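You operate a simulated robot arm through the tools that you are given. There is no shell and no other tool. Be economical: measure what you need, move in short steps, check, and stop when the job is done.

Carry out the task below with a simulated robot arm. There is one attempt and no reset: what you move stays moved.

## Task
Unlock the washer's keys and spin the wet wash again at 1200.
Fine: switch the washer off when it is done; leave the door shut.

Only the result counts: the job must be done as asked and must still hold three seconds after the hand-in. Knocking over, shifting, dropping, spilling or breaking anything else fails it.

## Robot
A 6-joint arm with a two-finger parallel gripper, fixed in place. Base frame: the origin is at the foot of the arm, x ahead of it, y to its left, z up. Lengths are in m, angles in degrees, forces in N, time in s.
With the tool pointing down near the work surface it reaches from about 0.16 to 0.46 m from the base axis. Its first joint turns from -66.0 to 66.0 degrees. Payload 2.9 kg.
The tool frame sits at the grasp point between the pads (the TCP): z along the fingers, y along the line on which they close. The tips reach 0.03 m beyond it. The gripper opens to 0.11 m. The fingers are 0.02 m wide and 0.01 m thick; the gripper's body (0.048 by 0.112 m) begins 0.055 m behind the TCP.
Orientation is that of the tool frame in the base frame, as a unit quaternion [w, x, y, z]. With the fingers straight down and closing along the base's y, the tool's x points along the base's -x, its y along +y and its z along -z.

## Interface
- The arm moves only by the tool drive_tool. Its argument "moves" is one flat list of numbers, 7 for each row, row after row: the gripper command, from -1 (shut) to 1 (fully open), values between in proportion, then the shift along the base's x, y, z in units of 40 mm (1.0 is 40 mm), then the turn, a rotation vector about the base's x, y, z in units of 8 degrees (1.0 is 8 degrees). In form: [grip, tx, ty, tz, ax, ay, az, grip, tx, ty, tz, ax, ay, az, ...]. A call has 1 to 12 rows; each row shifts and turns the commanded pose from where the row before left it. A call with a number of a shift or a turn outside -1 to 1 is refused whole. Each row takes 0.2 s and may step no farther than 0.05 m and 8.6 degrees from the row before; otherwise, or with a gripper value out of range, the whole call is refused. Where a pose cannot be reached the arm comes as near as it can. A force on the tool above 40 N (or 10 N above the force at the start of the call, whichever is more), or a blocked arm, ends the call early, and 0.2 s more pass. The fingers move at their own pace (about 0.108 m/s each) and stop on an object; they squeeze with about 41 N. The grip force told is the motor's: it shows also when the fingers shut on nothing. Time passes only in rows, and 0.2 s behind the last, so rows that do not move let the fingers close. The reply holds the time, the measured pose of the TCP, the force on the tool along the base axes, the opening and the grip force, in the units named above and with some noise.
- Cameras (640 x 400 px; columns grow to the right, rows downward): "scene" is fixed at [0.0937, 0.447, 1.3885]; the picture's right is [-0.60, -0.80, 0.00], its down [-0.44, 0.33, -0.84] and it looks along [0.67, -0.50, -0.55] (base axes); focal length 331 px, centre (320, 200). "wrist" rides on the gripper at [0.072, 0.017, -0.103] in the tool frame; the picture's right is [-0.23, 0.97, 0.00], its down [-0.76, -0.18, -0.62] and it looks along [-0.61, -0.14, 0.78] (tool axes); focal length 222 px, centre (320, 200). There is no depth. A picture from a camera that has moved, and an enlarged one, comes with that camera's place and axes in the base frame and with its lens.
- get_image(camera): a new picture of that camera. It takes no simulated time.
- inspect(camera, box): a new picture of the part [left, top, right, bottom] of that camera's present view, enlarged. It takes no simulated time.
- close_job(): hands the job in; it is judged then, once.

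Work in short steps. Places have to be worked out from the pictures, the camera data and where the tool is seen: move nearer, look again, correct. Check each grasp and each placing, and mend what went wrong. You have 120 turns and 68 pictures in all, those below and enlarged ones among them. Open the gripper and draw the arm clear of the work before you hand the job in, unless the task says otherwise; then end with one line.

The tools are called after ">>>" as a command line: name --argument value ..., lists and objects as JSON in quotes. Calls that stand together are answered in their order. drive_tool: Moves the arm, as the interface text tells. Its arguments: {"type":"object","properties":{"moves":{"type":"array","items":{"type":"number"}}},"required":["moves"]} The other tools are called the same way: get_image (camera) takes a picture; inspect (camera, box) takes an enlarged picture of a part of a camera's view; close_job () hands the job in.

At the start:

```text
time: 0.0
tcp_pos: [0.3525, -0.0742, 1.1424]
tcp_rot: [0.0, 0.0, 1.0, 0.0]
contact_force: [0.7, -1.1, 0.2]
finger_gap: 0.1099
grasp_force: 0.1
```

scene: 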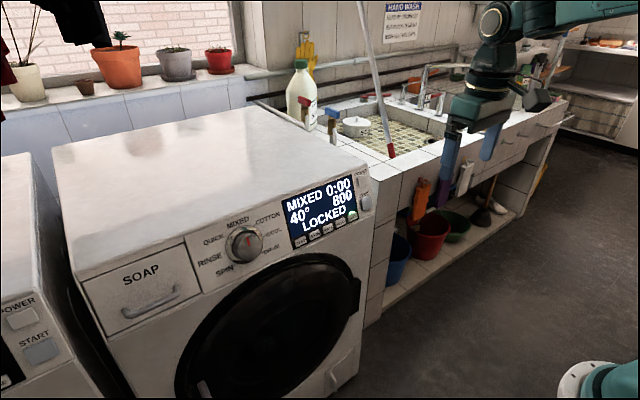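
wrist: 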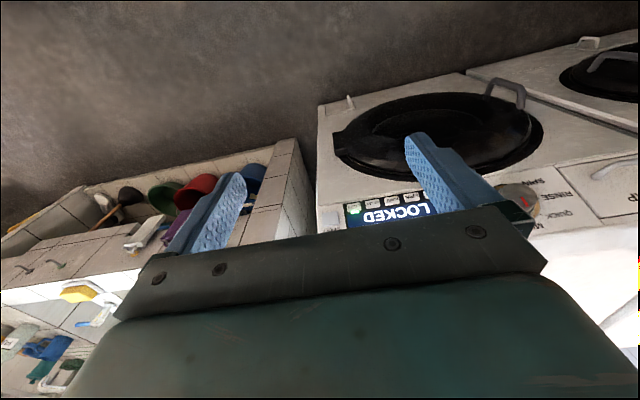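

I start by enlarging the washer's panel to read its keys and dial.

>>> inspect --camera "scene" --box '[270, 160, 390, 250]'

>>> inspect --camera "scene" --box '[180, 190, 310, 290]'

```text
4.44 times, centred on (330, 205) of scene
camera zoom: at [0.0937, 0.447, 1.3885], right [-0.6, -0.8, 0.0], down [-0.44, 0.33, -0.84], along [0.67, -0.5, -0.55], focal length 1471 px, centre (276, 178)
```

zoom: 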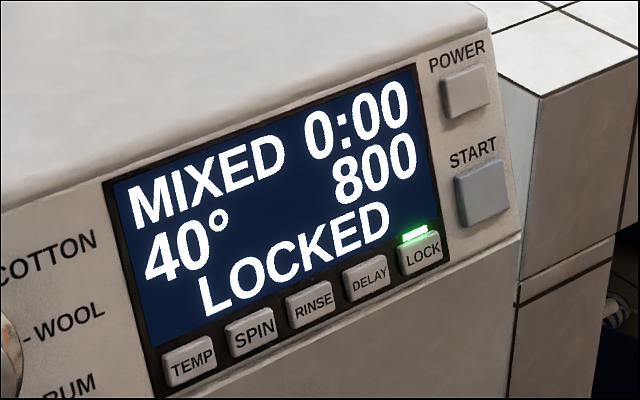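

```text
4.00 times, centred on (245, 240) of scene
camera zoom: at [0.0937, 0.447, 1.3885], right [-0.6, -0.8, 0.0], down [-0.44, 0.33, -0.84], along [0.67, -0.5, -0.55], focal length 1324 px, centre (620, 40)
```

zoom: 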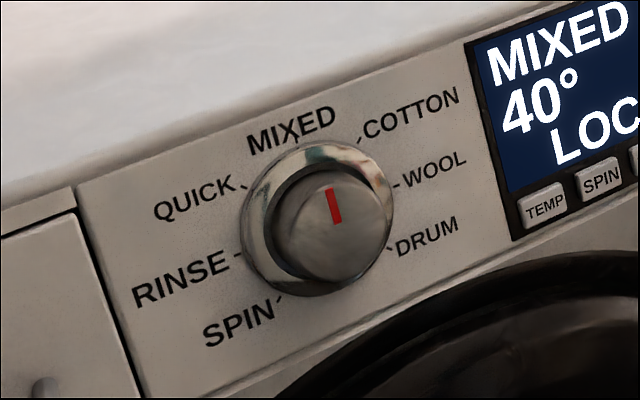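

From the two pictures, LOCK sits near [0.626, -0.062, 0.853] and the panel leans back about 22° (outward normal about [-0.92, 0, 0.38]). I shut the fingers, pitch the tool to face the panel, and stay well back.

>>> drive_tool --moves '[-1, 0.3, 0, -0.3, 0, -1, 0, -1, 0.3, 0, -0.3, 0, -1, 0, -1, 0.3, 0, -0.3, 0, -1, 0, -1, 0.3, 0, -0.3, 0, -1, 0, -1, 0.3, 0, -0.3, 0, -1, 0, -1, 0.3, 0, -0.3, 0, -1, 0, -1, 0.3, 0, -0.3, 0, -1, 0, -1, 0.3, 0, -0.3, 0, -1, 0, -1, 0, 0, 0, 0, -0.44, 0]'

```text
time: 2.0
tcp_pos: [0.4492, -0.0727, 1.0461]
tcp_rot: [0.556, -0.001, 0.831, 0.001]
contact_force: [-0.1, 1.1, -0.2]
finger_gap: 0.0
grasp_force: 38.2
```

The tool faces the panel now. I take pictures from here to refine the key places.

>>> get_image --camera "wrist"

>>> get_image --camera "scene"

```text
63 pictures are left
camera wrist: at [0.325, -0.0564, 1.0196], right [0.09, 0.97, 0.21], down [-0.29, -0.18, 0.94], along [0.95, -0.14, 0.26], focal length 222 px, centre (320, 200)
```

wrist: 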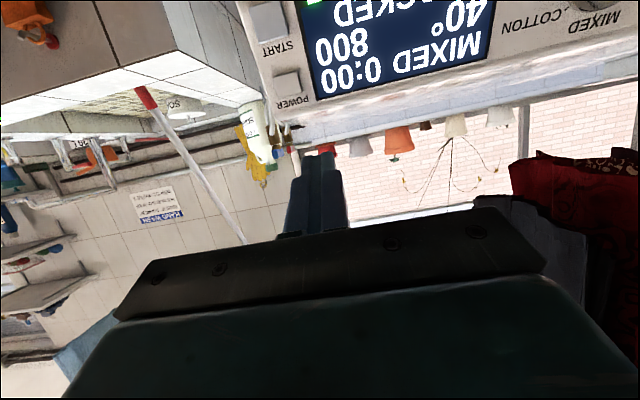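

```text
62 pictures are left
```

scene: 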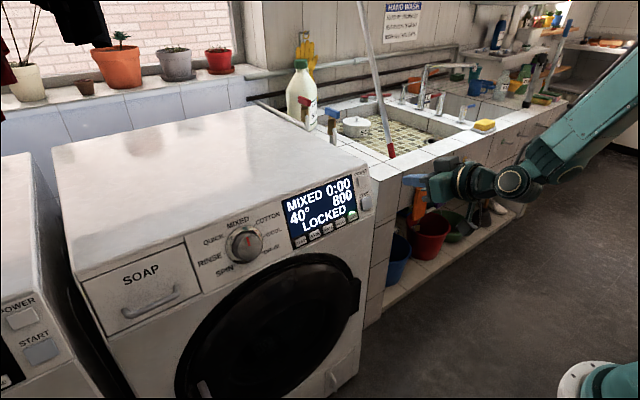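

Everything agrees so far. I move to about 5 cm in front of LOCK and look.

>>> drive_tool --moves '[-1, 0, 0.13, -0.8, 0, 0, 0, -1, 0, 0.14, -0.8, 0, 0, 0, -1, 0.6, 0, -0.8, 0, 0, 0, -1, 0.9, 0, -0.8, 0, 0, 0, -1, 0.9, 0, -0.8, 0, 0, 0]'

>>> get_image --camera "wrist"

>>> inspect --camera "scene" --box '[270, 150, 400, 250]'

```text
time: 3.2
tcp_pos: [0.5446, -0.0626, 0.8869]
tcp_rot: [0.557, 0.0, 0.831, 0.0]
contact_force: [0.8, -0.6, 0.0]
finger_gap: 0.0
grasp_force: 37.6
```

```text
61 pictures are left
camera wrist: at [0.4222, -0.0464, 0.8611], right [0.09, 0.97, 0.21], down [-0.29, -0.18, 0.94], along [0.95, -0.14, 0.26], focal length 222 px, centre (320, 200)
```

wrist: 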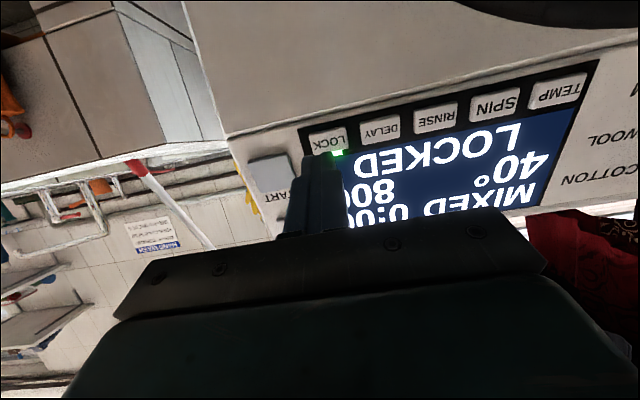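

```text
4.00 times, centred on (335, 200) of scene
camera zoom: at [0.0937, 0.447, 1.3885], right [-0.6, -0.8, 0.0], down [-0.44, 0.33, -0.84], along [0.67, -0.5, -0.55], focal length 1324 px, centre (260, 200)
```

zoom: 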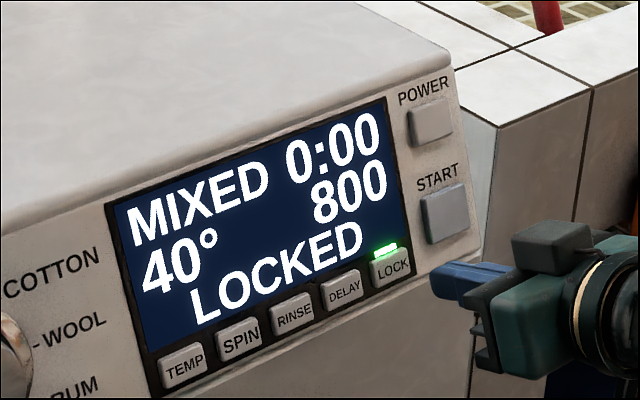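

Wrist and scene views put LOCK's face near [0.622, -0.059, 0.859], and the tip now lies about 4 mm low and right of its line. I correct that and advance along the panel normal, finishing in small steps.

>>> drive_tool --moves '[-1, 0, 0.1, 0.1, 0, 0, 0, -1, 0.462, 0, -0.19, 0, 0, 0, -1, 0.462, 0, -0.19, 0, 0, 0, -1, 0.115, 0, -0.048, 0, 0, 0]'

>>> get_image --camera "wrist"

>>> inspect --camera "scene" --box '[270, 150, 400, 250]'

```text
time: 4.2
tcp_pos: [0.586, -0.0578, 0.8721]
tcp_rot: [0.556, 0.0, 0.831, 0.0]
contact_force: [-6.9, -1.1, 4.8]
finger_gap: 0.0
grasp_force: 38.0
```

```text
59 pictures are left
camera wrist: at [0.4625, -0.0417, 0.8462], right [0.09, 0.97, 0.21], down [-0.28, -0.18, 0.94], along [0.95, -0.14, 0.26], focal length 222 px, centre (320, 200)
```

wrist: 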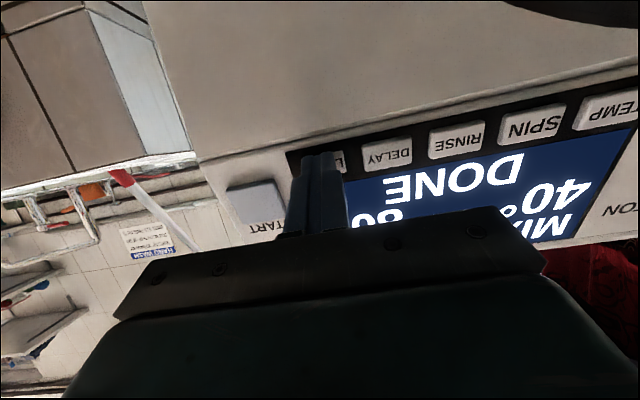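

```text
4.00 times, centred on (335, 200) of scene
camera zoom: at [0.0934, 0.447, 1.3885], right [-0.6, -0.8, 0.0], down [-0.44, 0.33, -0.84], along [0.67, -0.5, -0.55], focal length 1324 px, centre (260, 200)
```

zoom: 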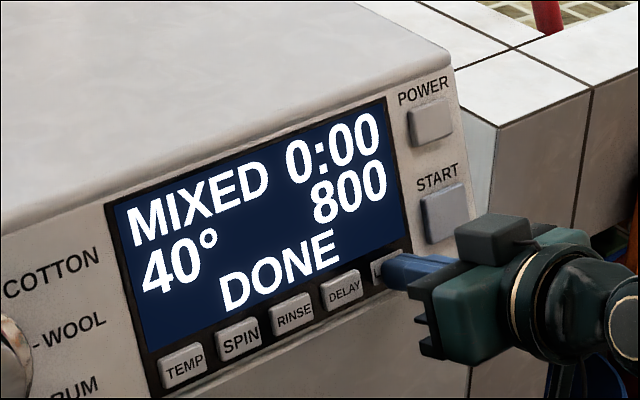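

The display now says DONE: the keys are unlocked. I retract along the normal and move in front of the dial (estimated near [0.637, 0.249, 0.907]), opening the fingers, to look.

>>> drive_tool --moves '[-1, -0.9, 0, 0.37, 0, 0, 0, -1, -0.8, 0, 0.33, 0, 0, 0, -1, -0.07, 0.96, 0.2, 0, 0, 0, -1, -0.07, 0.96, 0.2, 0, 0, 0, -1, -0.07, 0.96, 0.2, 0, 0, 0, -1, -0.07, 0.96, 0.2, 0, 0, 0, 1, -0.07, 0.96, 0.2, 0, 0, 0, 1, -0.07, 0.96, 0.2, 0, 0, 0, 1, -0.07, 0.96, 0.2, 0, 0, 0, 1, -0.07, 0.96, 0.2, 0, 0, 0]'

>>> get_image --camera "wrist"

>>> get_image --camera "scene"

```text
time: 6.4
tcp_pos: [0.4948, 0.2506, 0.9672]
tcp_rot: [0.556, 0.0, 0.831, -0.001]
contact_force: [0.7, -0.1, 0.3]
finger_gap: 0.1099
grasp_force: 0.1
```

```text
57 pictures are left
camera wrist: at [0.3712, 0.2656, 0.94], right [0.09, 0.97, 0.21], down [-0.28, -0.18, 0.94], along [0.95, -0.14, 0.26], focal length 222 px, centre (320, 200)
```

wrist: 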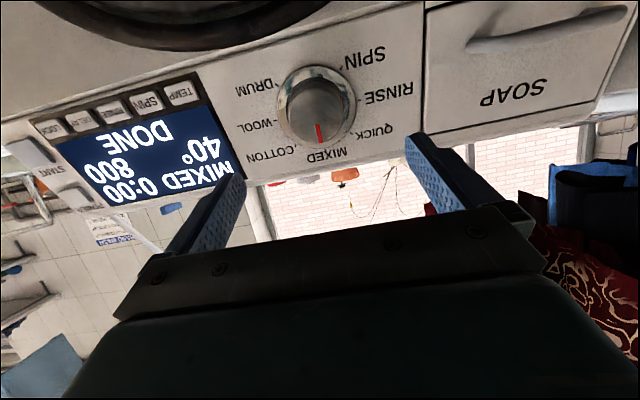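

```text
56 pictures are left
```

scene: 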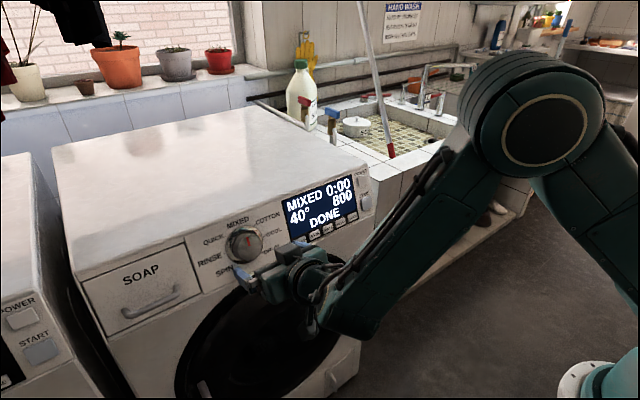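

>>> inspect --camera "wrist" --box '[230, 30, 430, 190]'

```text
2.50 times, centred on (330, 110) of wrist
camera zoom: at [0.3712, 0.2656, 0.94], right [0.09, 0.97, 0.21], down [-0.28, -0.18, 0.94], along [0.95, -0.14, 0.26], focal length 555 px, centre (295, 425)
```

zoom: 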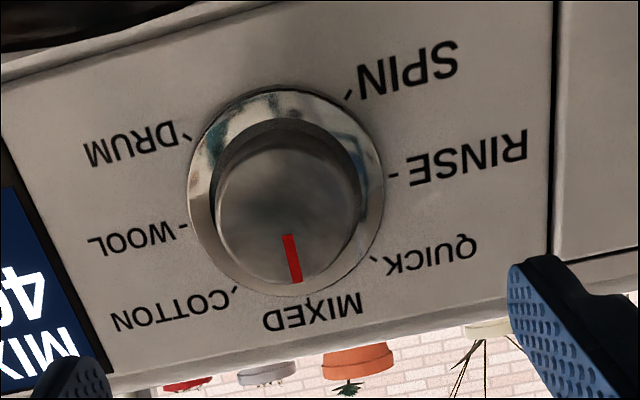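

The knob is about 0.06 wide and 0.03 high with its base centre near [0.637, 0.247, 0.906]. The programmes are 45° apart, so SPIN is 135° anticlockwise seen from the front. I pre-roll the gripper 64° clockwise and advance partway.

>>> drive_tool --moves '[1, 0, -0.09, -0.05, 0.924, 0, -0.383, 1, 0, 0, 0, 0.924, 0, -0.383, 1, 0, 0, 0, 0.924, 0, -0.383, 1, 0, 0, 0, 0.924, 0, -0.383, 1, 0, 0, 0, 0.924, 0, -0.383, 1, 0, 0, 0, 0.924, 0, -0.383, 1, 0, 0, 0, 0.924, 0, -0.383, 1, 0, 0, 0, 0.924, 0, -0.383, 1, 0.58, 0, -0.24, 0, 0, 0, 1, 0.58, 0, -0.24, 0, 0, 0]'

>>> get_image --camera "wrist"

>>> inspect --camera "scene" --box '[180, 170, 340, 290]'

```text
time: 8.6
tcp_pos: [0.5431, 0.244, 0.9452]
tcp_rot: [0.471, 0.441, 0.705, 0.295]
contact_force: [-0.1, 0.6, 0.5]
finger_gap: 0.1098
grasp_force: 0.1
```

```text
54 pictures are left
camera wrist: at [0.4406, 0.317, 0.969], right [0.37, 0.22, 0.9], down [-0.51, -0.76, 0.4], along [0.78, -0.61, -0.17], focal length 222 px, centre (320, 200)
```

wrist: 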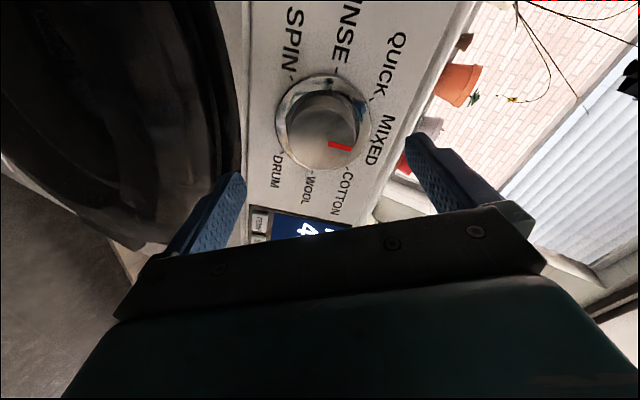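

```text
3.33 times, centred on (260, 230) of scene
camera zoom: at [0.0936, 0.447, 1.3885], right [-0.6, -0.8, 0.0], down [-0.44, 0.33, -0.84], along [0.67, -0.5, -0.55], focal length 1104 px, centre (520, 100)
```

zoom: 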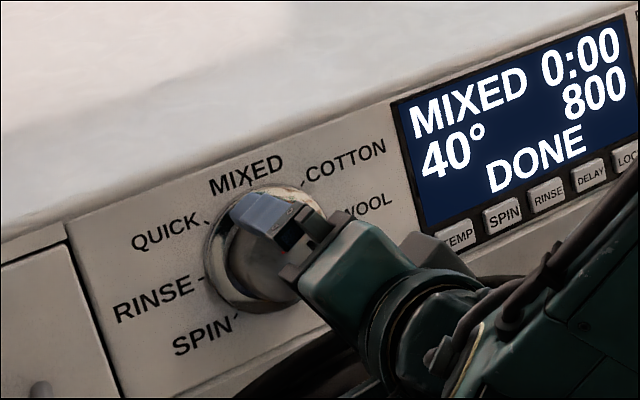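

The wrist view confirms the dial centre at [0.6375, 0.247, 0.907]. I advance 58 mm so the fingers straddle the knob, leaving the tips about 14 mm off the panel.

>>> drive_tool --moves '[1, 0.45, 0.04, -0.18, 0, 0, 0, 1, 0.45, 0.03, -0.18, 0, 0, 0, 1, 0.44, 0, -0.18, 0, 0, 0, 1, 0, 0, 0, 0, 0, 0]'

>>> get_image --camera "wrist"

```text
time: 9.6
tcp_pos: [0.5964, 0.247, 0.9223]
tcp_rot: [0.471, 0.44, 0.705, 0.295]
contact_force: [0.3, 0.3, 0.2]
finger_gap: 0.1098
grasp_force: 0.1
```

```text
52 pictures are left
camera wrist: at [0.4942, 0.3196, 0.9468], right [0.37, 0.22, 0.9], down [-0.51, -0.76, 0.4], along [0.78, -0.61, -0.17], focal length 222 px, centre (320, 200)
```

wrist: 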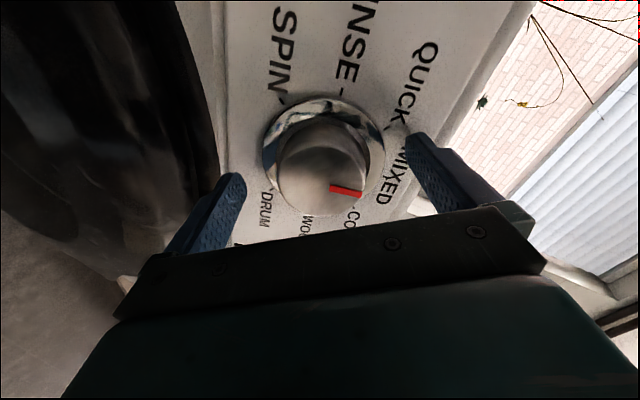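

The knob face is centred between the fingertips. I close on it.

>>> drive_tool --moves '[-1, 0, 0, 0, 0, 0, 0, -1, 0, 0, 0, 0, 0, 0, -1, 0, 0, 0, 0, 0, 0]'

>>> get_image --camera "wrist"

```text
time: 10.4
tcp_pos: [0.5955, 0.2486, 0.9234]
tcp_rot: [0.472, 0.44, 0.705, 0.296]
contact_force: [5.9, 1.4, 0.4]
finger_gap: 0.057
grasp_force: 44.3
```

```text
51 pictures are left
camera wrist: at [0.4943, 0.3199, 0.9474], right [0.37, 0.22, 0.9], down [-0.51, -0.76, 0.4], along [0.78, -0.61, -0.17], focal length 222 px, centre (320, 200)
```

wrist: 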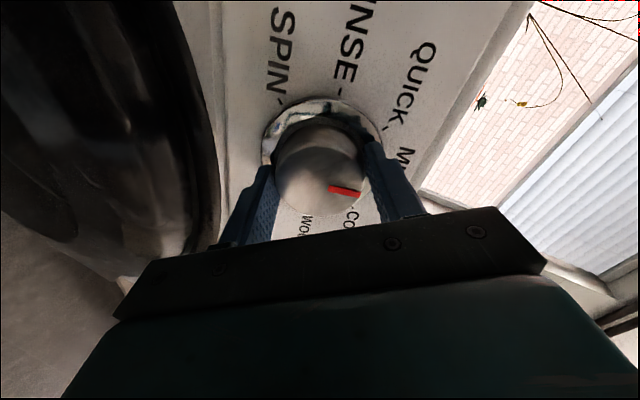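

The grip is firm at 57 mm. I turn anticlockwise about the outward normal, a first part of 48°.

>>> drive_tool --moves '[-1, 0, 0, 0, -0.924, 0, 0.383, -1, 0, 0, 0, -0.924, 0, 0.383, -1, 0, 0, 0, -0.924, 0, 0.383, -1, 0, 0, 0, -0.924, 0, 0.383, -1, 0, 0, 0, -0.924, 0, 0.383, -1, 0, 0, 0, -0.924, 0, 0.383]'

>>> inspect --camera "scene" --box '[180, 170, 370, 290]'

>>> get_image --camera "wrist"

```text
time: 11.8
tcp_pos: [0.5953, 0.2459, 0.9205]
tcp_rot: [0.549, 0.115, 0.824, 0.075]
contact_force: [-6.6, -11.3, 0.9]
finger_gap: 0.0569
grasp_force: 45.0
```

```text
3.33 times, centred on (275, 230) of scene
camera zoom: at [0.0935, 0.4467, 1.3886], right [-0.6, -0.8, 0.0], down [-0.44, 0.33, -0.84], along [0.67, -0.5, -0.55], focal length 1104 px, centre (470, 100)
```

zoom: 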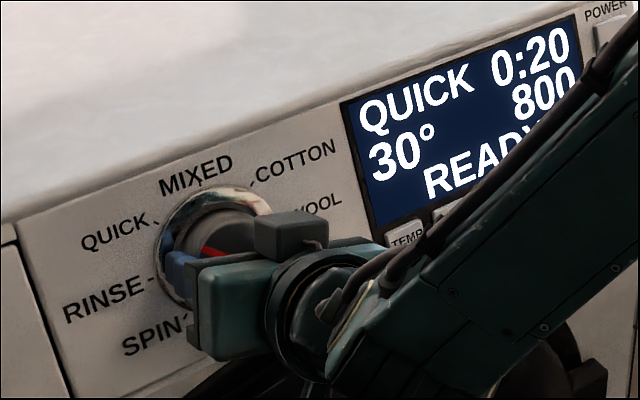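

```text
49 pictures are left
camera wrist: at [0.4747, 0.282, 0.9016], right [0.19, 0.88, 0.44], down [-0.31, -0.38, 0.87], along [0.93, -0.3, 0.2], focal length 222 px, centre (320, 200)
```

wrist: 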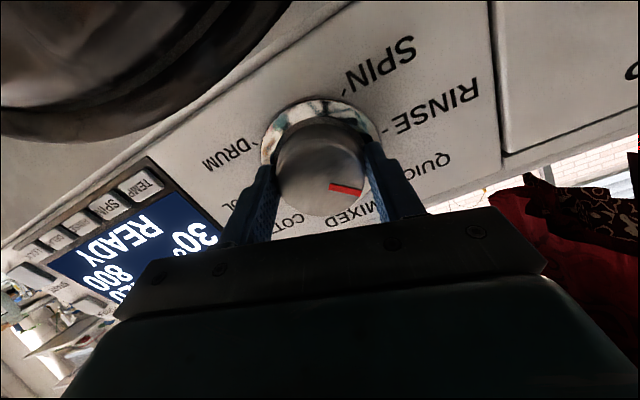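

The dial turns with the hand and reads QUICK / READY. I carry on with the remaining 88°.

>>> drive_tool --moves '[-1, 0, 0, 0, -0.924, 0, 0.383, -1, 0, 0, 0, -0.924, 0, 0.383, -1, 0, 0, 0, -0.924, 0, 0.383, -1, 0, 0, 0, -0.924, 0, 0.383, -1, 0, 0, 0, -0.924, 0, 0.383, -1, 0, 0, 0, -0.924, 0, 0.383, -1, 0, 0, 0, -0.924, 0, 0.383, -1, 0, 0, 0, -0.924, 0, 0.383, -1, 0, 0, 0, -0.924, 0, 0.383, -1, 0, 0, 0, -0.924, 0, 0.383, -1, 0, 0, 0, -0.924, 0, 0.383]'

>>> inspect --camera "scene" --box '[180, 170, 370, 290]'

>>> get_image --camera "wrist"

```text
time: 14.2
tcp_pos: [0.5966, 0.2436, 0.9229]
tcp_rot: [0.449, -0.487, 0.673, -0.33]
contact_force: [-6.8, -26.3, 4.9]
finger_gap: 0.0565
grasp_force: 44.9
```

```text
3.33 times, centred on (275, 230) of scene
camera zoom: at [0.0934, 0.4464, 1.3887], right [-0.6, -0.8, 0.0], down [-0.44, 0.33, -0.84], along [0.67, -0.5, -0.55], focal length 1104 px, centre (470, 100)
```

zoom: 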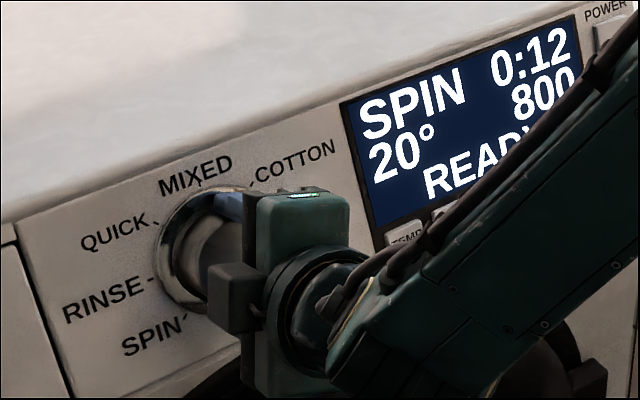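

```text
47 pictures are left
camera wrist: at [0.4856, 0.1807, 0.9284], right [-0.32, 0.51, -0.8], down [-0.42, 0.68, 0.61], along [0.85, 0.53, 0.0], focal length 222 px, centre (320, 200)
```

wrist: 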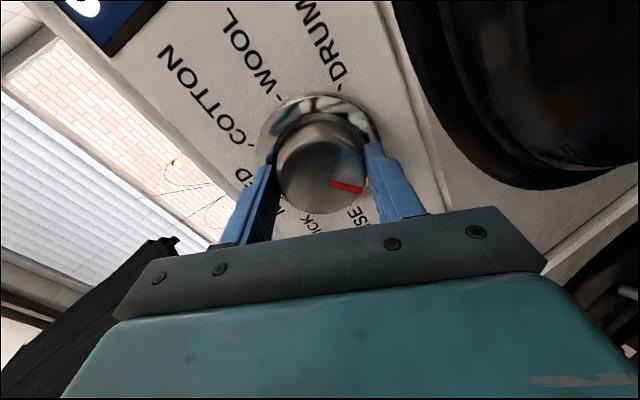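

The display reads SPIN 0:12, 800, READY. I open the fingers and back straight out.

>>> drive_tool --moves '[1, 0, 0, 0, 0, 0, 0, 1, 0, 0, 0, 0, 0, 0, 1, 0, 0, 0, 0, 0, 0, 1, -0.6, 0, 0.25, 0, 0, 0, 1, -0.8, 0, 0.33, 0, 0, 0, 1, -0.8, 0, 0.33, 0, 0, 0]'

>>> inspect --camera "scene" --box '[180, 160, 390, 290]'

```text
time: 15.6
tcp_pos: [0.5063, 0.2482, 0.9571]
tcp_rot: [0.45, -0.489, 0.672, -0.327]
contact_force: [0.4, 0.6, -0.1]
finger_gap: 0.11
grasp_force: 0.2
```

```text
3.05 times, centred on (285, 225) of scene
camera zoom: at [0.0937, 0.447, 1.3885], right [-0.6, -0.8, 0.0], down [-0.44, 0.33, -0.84], along [0.67, -0.5, -0.55], focal length 1009 px, centre (427, 124)
```

zoom: 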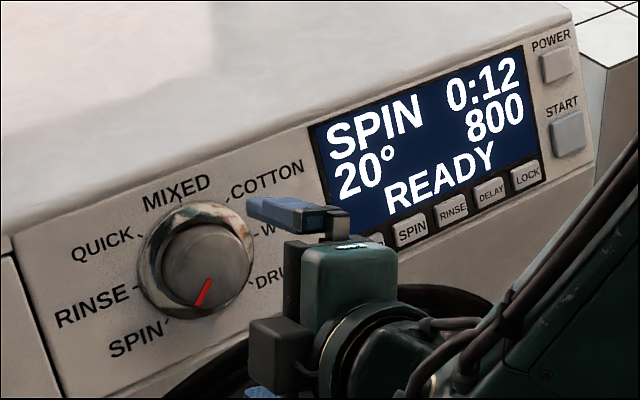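

SPIN stays set with the dial mark on SPIN. I roll back upright, shut the fingers and move to 5 cm in front of the SPIN key (estimated y 0.071).

>>> drive_tool --moves '[-1, 0, 0, 0, 0.924, 0, -0.383, -1, 0.1, -0.55, -0.2, 0.924, 0, -0.383, -1, 0.1, -0.55, -0.2, 0.924, 0, -0.383, -1, 0.1, -0.55, -0.2, 0.924, 0, -0.383, -1, 0.1, -0.55, -0.2, 0.924, 0, -0.383, -1, 0.1, -0.55, -0.2, 0.924, 0, -0.383, -1, 0.1, -0.55, -0.2, 0.924, 0, -0.383, -1, 0.1, -0.55, -0.2, 0.924, 0, -0.383, -1, 0.1, -0.55, -0.2, 0.924, 0, -0.383, -1, 0, 0, 0, 0, 0, 0]'

>>> get_image --camera "wrist"

```text
time: 17.8
tcp_pos: [0.5394, 0.0692, 0.8947]
tcp_rot: [0.556, 0.0, 0.831, 0.001]
contact_force: [0.3, -0.2, -0.5]
finger_gap: 0.0001
grasp_force: 37.3
```

```text
45 pictures are left
camera wrist: at [0.4142, 0.087, 0.8669], right [0.09, 0.97, 0.21], down [-0.28, -0.18, 0.94], along [0.95, -0.14, 0.26], focal length 222 px, centre (320, 200)
```

wrist: 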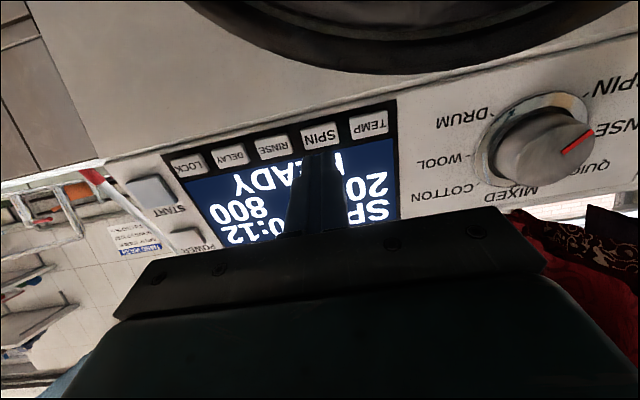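

SPIN key is on the tool's line. I press it to the same depth that worked on LOCK, then back off 2.5 cm.

>>> drive_tool --moves '[-1, 0.45, 0.04, -0.2, 0, 0, 0, -1, 0.45, 0, -0.2, 0, 0, 0, -1, 0.27, 0, -0.13, 0, 0, 0]'

>>> inspect --camera "scene" --box '[240, 150, 400, 250]'

```text
time: 18.6
tcp_pos: [0.5858, 0.0734, 0.8724]
tcp_rot: [0.556, 0.0, 0.831, 0.0]
contact_force: [-7.4, 0.6, 4.8]
finger_gap: 0.0
grasp_force: 37.5
```

```text
4.00 times, centred on (320, 200) of scene
camera zoom: at [0.0934, 0.447, 1.3885], right [-0.6, -0.8, 0.0], down [-0.44, 0.33, -0.84], along [0.67, -0.5, -0.55], focal length 1324 px, centre (320, 200)
```

zoom: 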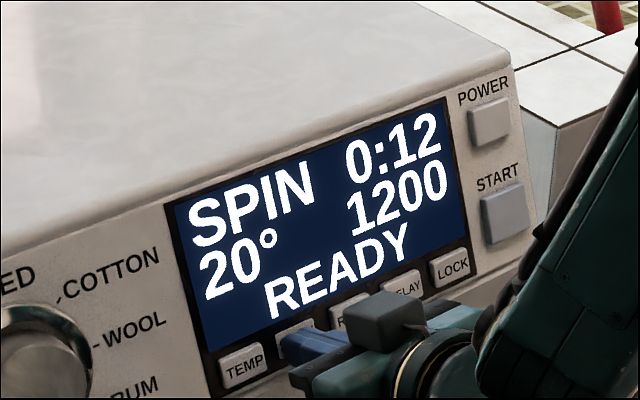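

1200 is set. I back off and move in front of START (estimated near [0.622, -0.111, 0.880]).

>>> drive_tool --moves '[-1, -0.58, 0, 0.24, 0, 0, 0, -1, -0.58, 0, 0.24, 0, 0, 0, -1, 0.04, -0.92, 0.1, 0, 0, 0, -1, 0.04, -0.92, 0.1, 0, 0, 0, -1, 0.04, -0.92, 0.1, 0, 0, 0, -1, 0.04, -0.92, 0.1, 0, 0, 0, -1, 0.04, -0.92, 0.1, 0, 0, 0]'

>>> get_image --camera "wrist"

>>> inspect --camera "scene" --box '[260, 150, 420, 250]'

```text
time: 20.2
tcp_pos: [0.5483, -0.1099, 0.9104]
tcp_rot: [0.556, 0.0, 0.831, 0.0]
contact_force: [0.6, 0.2, -1.3]
finger_gap: 0.0
grasp_force: 37.6
```

```text
43 pictures are left
camera wrist: at [0.4246, -0.0939, 0.884], right [0.09, 0.97, 0.21], down [-0.29, -0.18, 0.94], along [0.95, -0.14, 0.26], focal length 222 px, centre (320, 200)
```

wrist: 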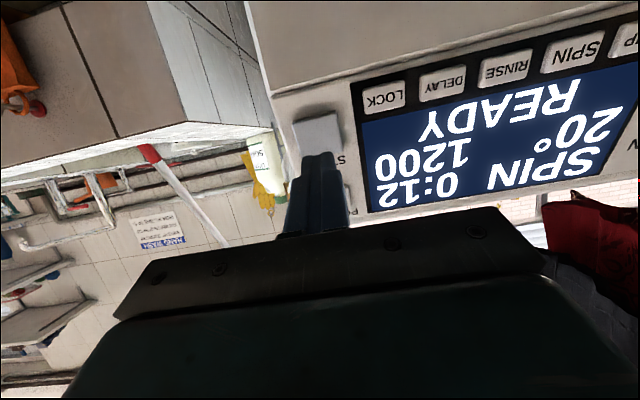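

```text
4.00 times, centred on (340, 200) of scene
camera zoom: at [0.0936, 0.4471, 1.3885], right [-0.6, -0.8, 0.0], down [-0.44, 0.33, -0.84], along [0.67, -0.5, -0.55], focal length 1324 px, centre (240, 200)
```

zoom: 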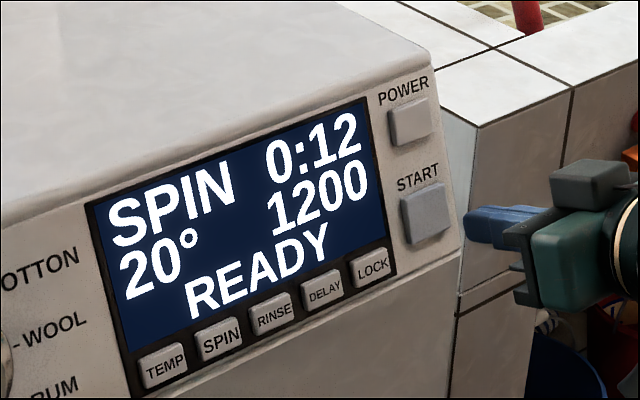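

START is on the line. I press it in small last steps.

>>> drive_tool --moves '[-1, 0.45, -0.04, -0.19, 0, 0, 0, -1, 0.45, 0, -0.19, 0, 0, 0, -1, 0.2, 0, -0.083, 0, 0, 0]'

>>> inspect --camera "scene" --box '[260, 150, 420, 250]'

```text
time: 21.0
tcp_pos: [0.5928, -0.112, 0.893]
tcp_rot: [0.556, 0.0, 0.832, 0.0]
contact_force: [-6.6, -0.1, 3.8]
finger_gap: 0.0
grasp_force: 37.4
```

```text
4.00 times, centred on (340, 200) of scene
camera zoom: at [0.0934, 0.447, 1.3885], right [-0.6, -0.8, 0.0], down [-0.44, 0.33, -0.84], along [0.67, -0.5, -0.55], focal length 1324 px, centre (240, 200)
```

zoom: 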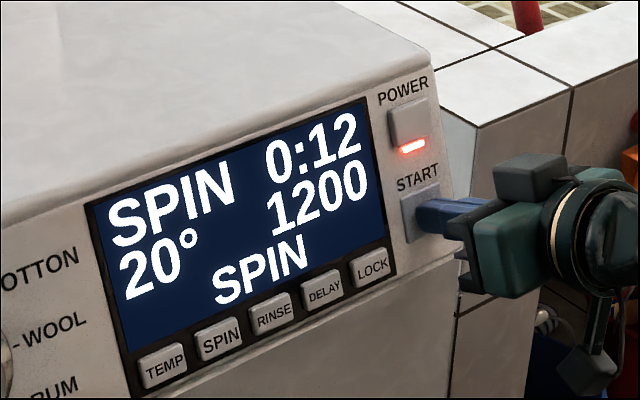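

The spin is running (SPIN status, red lamp). I back off, move in front of POWER at a safe distance, and wait.

>>> drive_tool --moves '[-1, -0.58, 0, 0.24, 0, 0, 0, -1, -0.58, 0, 0.24, 0, 0, 0, -1, 0.33, 0, 0.72, 0, 0, 0, -1, 0.33, 0, 0.72, 0, 0, 0, -1, 0, 0, 0, 0, 0, 0, -1, 0, 0, 0, 0, 0, 0, -1, 0, 0, 0, 0, 0, 0, -1, 0, 0, 0, 0, 0, 0]'

>>> get_image --camera "wrist"

>>> inspect --camera "scene" --box '[260, 150, 420, 250]'

```text
time: 22.8
tcp_pos: [0.5717, -0.1124, 0.971]
tcp_rot: [0.556, -0.001, 0.832, 0.001]
contact_force: [0.3, -0.4, -0.2]
finger_gap: 0.0
grasp_force: 37.2
```

```text
40 pictures are left
camera wrist: at [0.4482, -0.0958, 0.9446], right [0.09, 0.97, 0.21], down [-0.28, -0.18, 0.94], along [0.95, -0.14, 0.26], focal length 222 px, centre (320, 200)
```

wrist: 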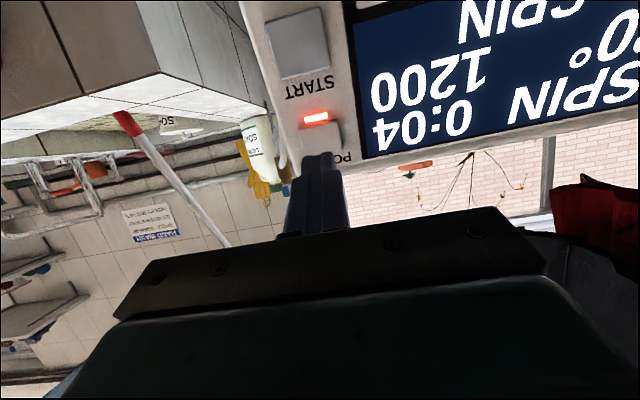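

```text
4.00 times, centred on (340, 200) of scene
camera zoom: at [0.0937, 0.447, 1.3885], right [-0.6, -0.8, 0.0], down [-0.44, 0.33, -0.84], along [0.67, -0.5, -0.55], focal length 1324 px, centre (240, 200)
```

zoom: 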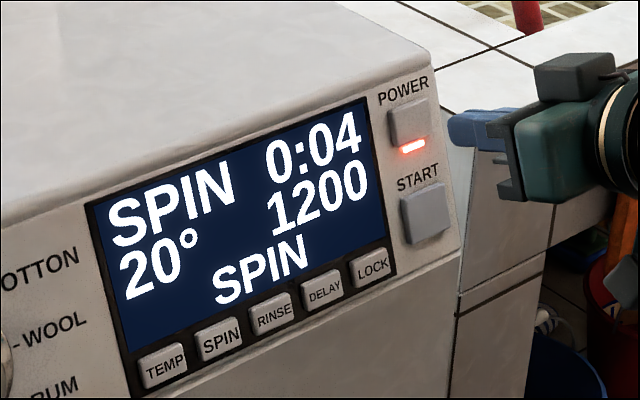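

The countdown reads 0:04 and is falling. I wait two more seconds.

>>> drive_tool --moves '[-1, 0, 0, 0, 0, 0, 0, -1, 0, 0, 0, 0, 0, 0, -1, 0, 0, 0, 0, 0, 0, -1, 0, 0, 0, 0, 0, 0, -1, 0, 0, 0, 0, 0, 0, -1, 0, 0, 0, 0, 0, 0, -1, 0, 0, 0, 0, 0, 0, -1, 0, 0, 0, 0, 0, 0, -1, 0, 0, 0, 0, 0, 0, -1, 0, 0, 0, 0, 0, 0]'

>>> inspect --camera "scene" --box '[260, 150, 420, 250]'

```text
time: 25.0
tcp_pos: [0.5715, -0.1119, 0.9717]
tcp_rot: [0.556, -0.001, 0.831, 0.001]
contact_force: [-0.6, -0.4, -0.2]
finger_gap: 0.0
grasp_force: 38.0
```

```text
4.00 times, centred on (340, 200) of scene
camera zoom: at [0.0937, 0.447, 1.3885], right [-0.6, -0.8, 0.0], down [-0.44, 0.33, -0.84], along [0.67, -0.5, -0.55], focal length 1324 px, centre (240, 200)
```

zoom: 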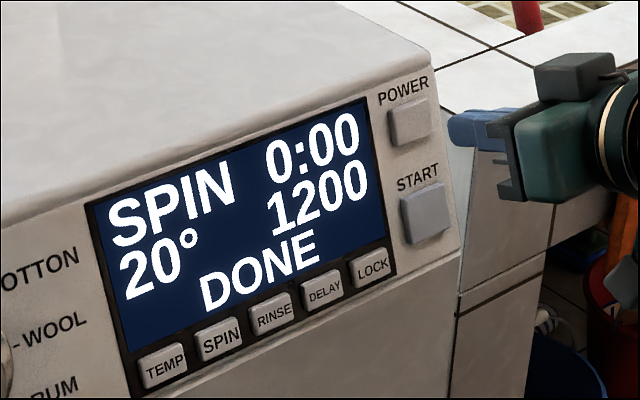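

The spin is DONE at 1200 with 0:00. I press POWER once now.

>>> drive_tool --moves '[-1, 0.45, 0, -0.17, 0, 0, 0, -1, 0.45, 0, -0.17, 0, 0, 0, -1, 0.25, 0, -0.1, 0, 0, 0]'

>>> inspect --camera "scene" --box '[260, 150, 420, 250]'

```text
time: 25.9
tcp_pos: [0.6156, -0.1122, 0.9551]
tcp_rot: [0.555, 0.001, 0.832, 0.0]
contact_force: [-28.5, 2.5, 12.4]
finger_gap: 0.0
grasp_force: 37.2
stopped in row 3: the force on the tool passed its limit (the readings are from after the stop); the commanded pose is now the measured one
```

```text
4.00 times, centred on (340, 200) of scene
camera zoom: at [0.0927, 0.4471, 1.3885], right [-0.6, -0.8, 0.0], down [-0.43, 0.33, -0.84], along [0.67, -0.5, -0.54], focal length 1324 px, centre (240, 200)
```

zoom: 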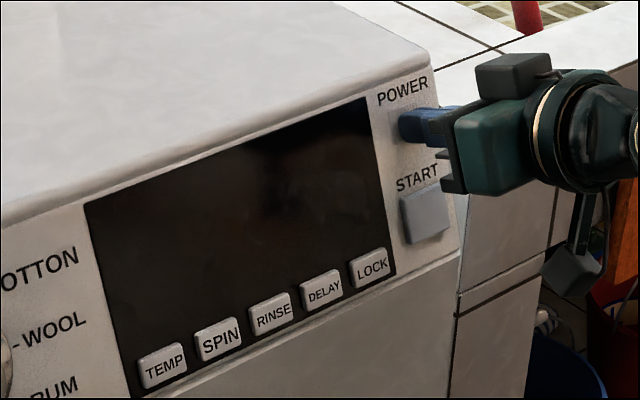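

The display is dark: the washer is off. I retract well clear, open the gripper and check.

>>> drive_tool --moves '[-1, -0.58, 0, 0.24, 0, 0, 0, -1, -0.8, 0, 0.33, 0, 0, 0, -1, -0.9, 0, 0.37, 0, 0, 0, 1, -0.9, 0, 0.37, 0, 0, 0, 1, 0, 0, 0, 0, 0, 0, 1, 0, 0, 0, 0, 0, 0, 1, 0, 0, 0, 0, 0, 0, 1, 0, 0, 0, 0, 0, 0]'

>>> get_image --camera "scene"

```text
time: 27.7
tcp_pos: [0.4897, -0.1119, 1.0061]
tcp_rot: [0.555, 0.001, 0.832, -0.001]
contact_force: [-0.1, 0.2, 0.3]
finger_gap: 0.1099
grasp_force: 0.0
```

```text
36 pictures are left
```

scene: 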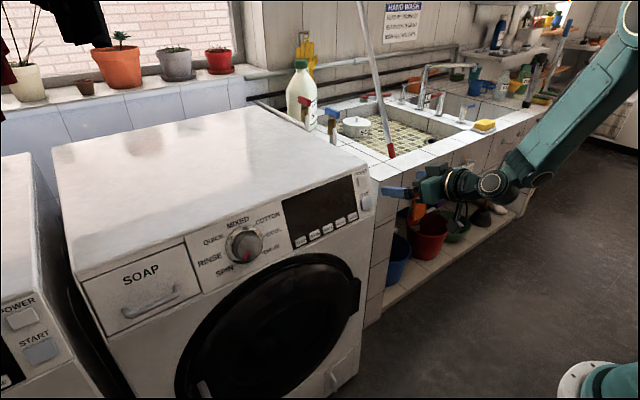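

The washer is off, the door is shut and the arm is clear. I check the dial one last time.

>>> inspect --camera "scene" --box '[180, 190, 310, 290]'

```text
4.00 times, centred on (245, 240) of scene
camera zoom: at [0.0937, 0.447, 1.3885], right [-0.6, -0.8, 0.0], down [-0.44, 0.33, -0.84], along [0.67, -0.5, -0.55], focal length 1324 px, centre (620, 40)
```

zoom: 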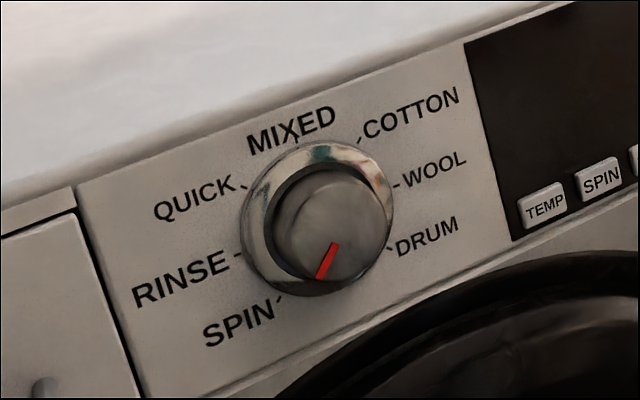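

The dial mark is on SPIN, the display is dark and nothing else has moved, so I hand in.

>>> close_job

```text
The job is handed in.
```

I unlocked the washer's keys, ran the spin again at 1200 until the display said DONE, then switched the washer off with the door still shut.
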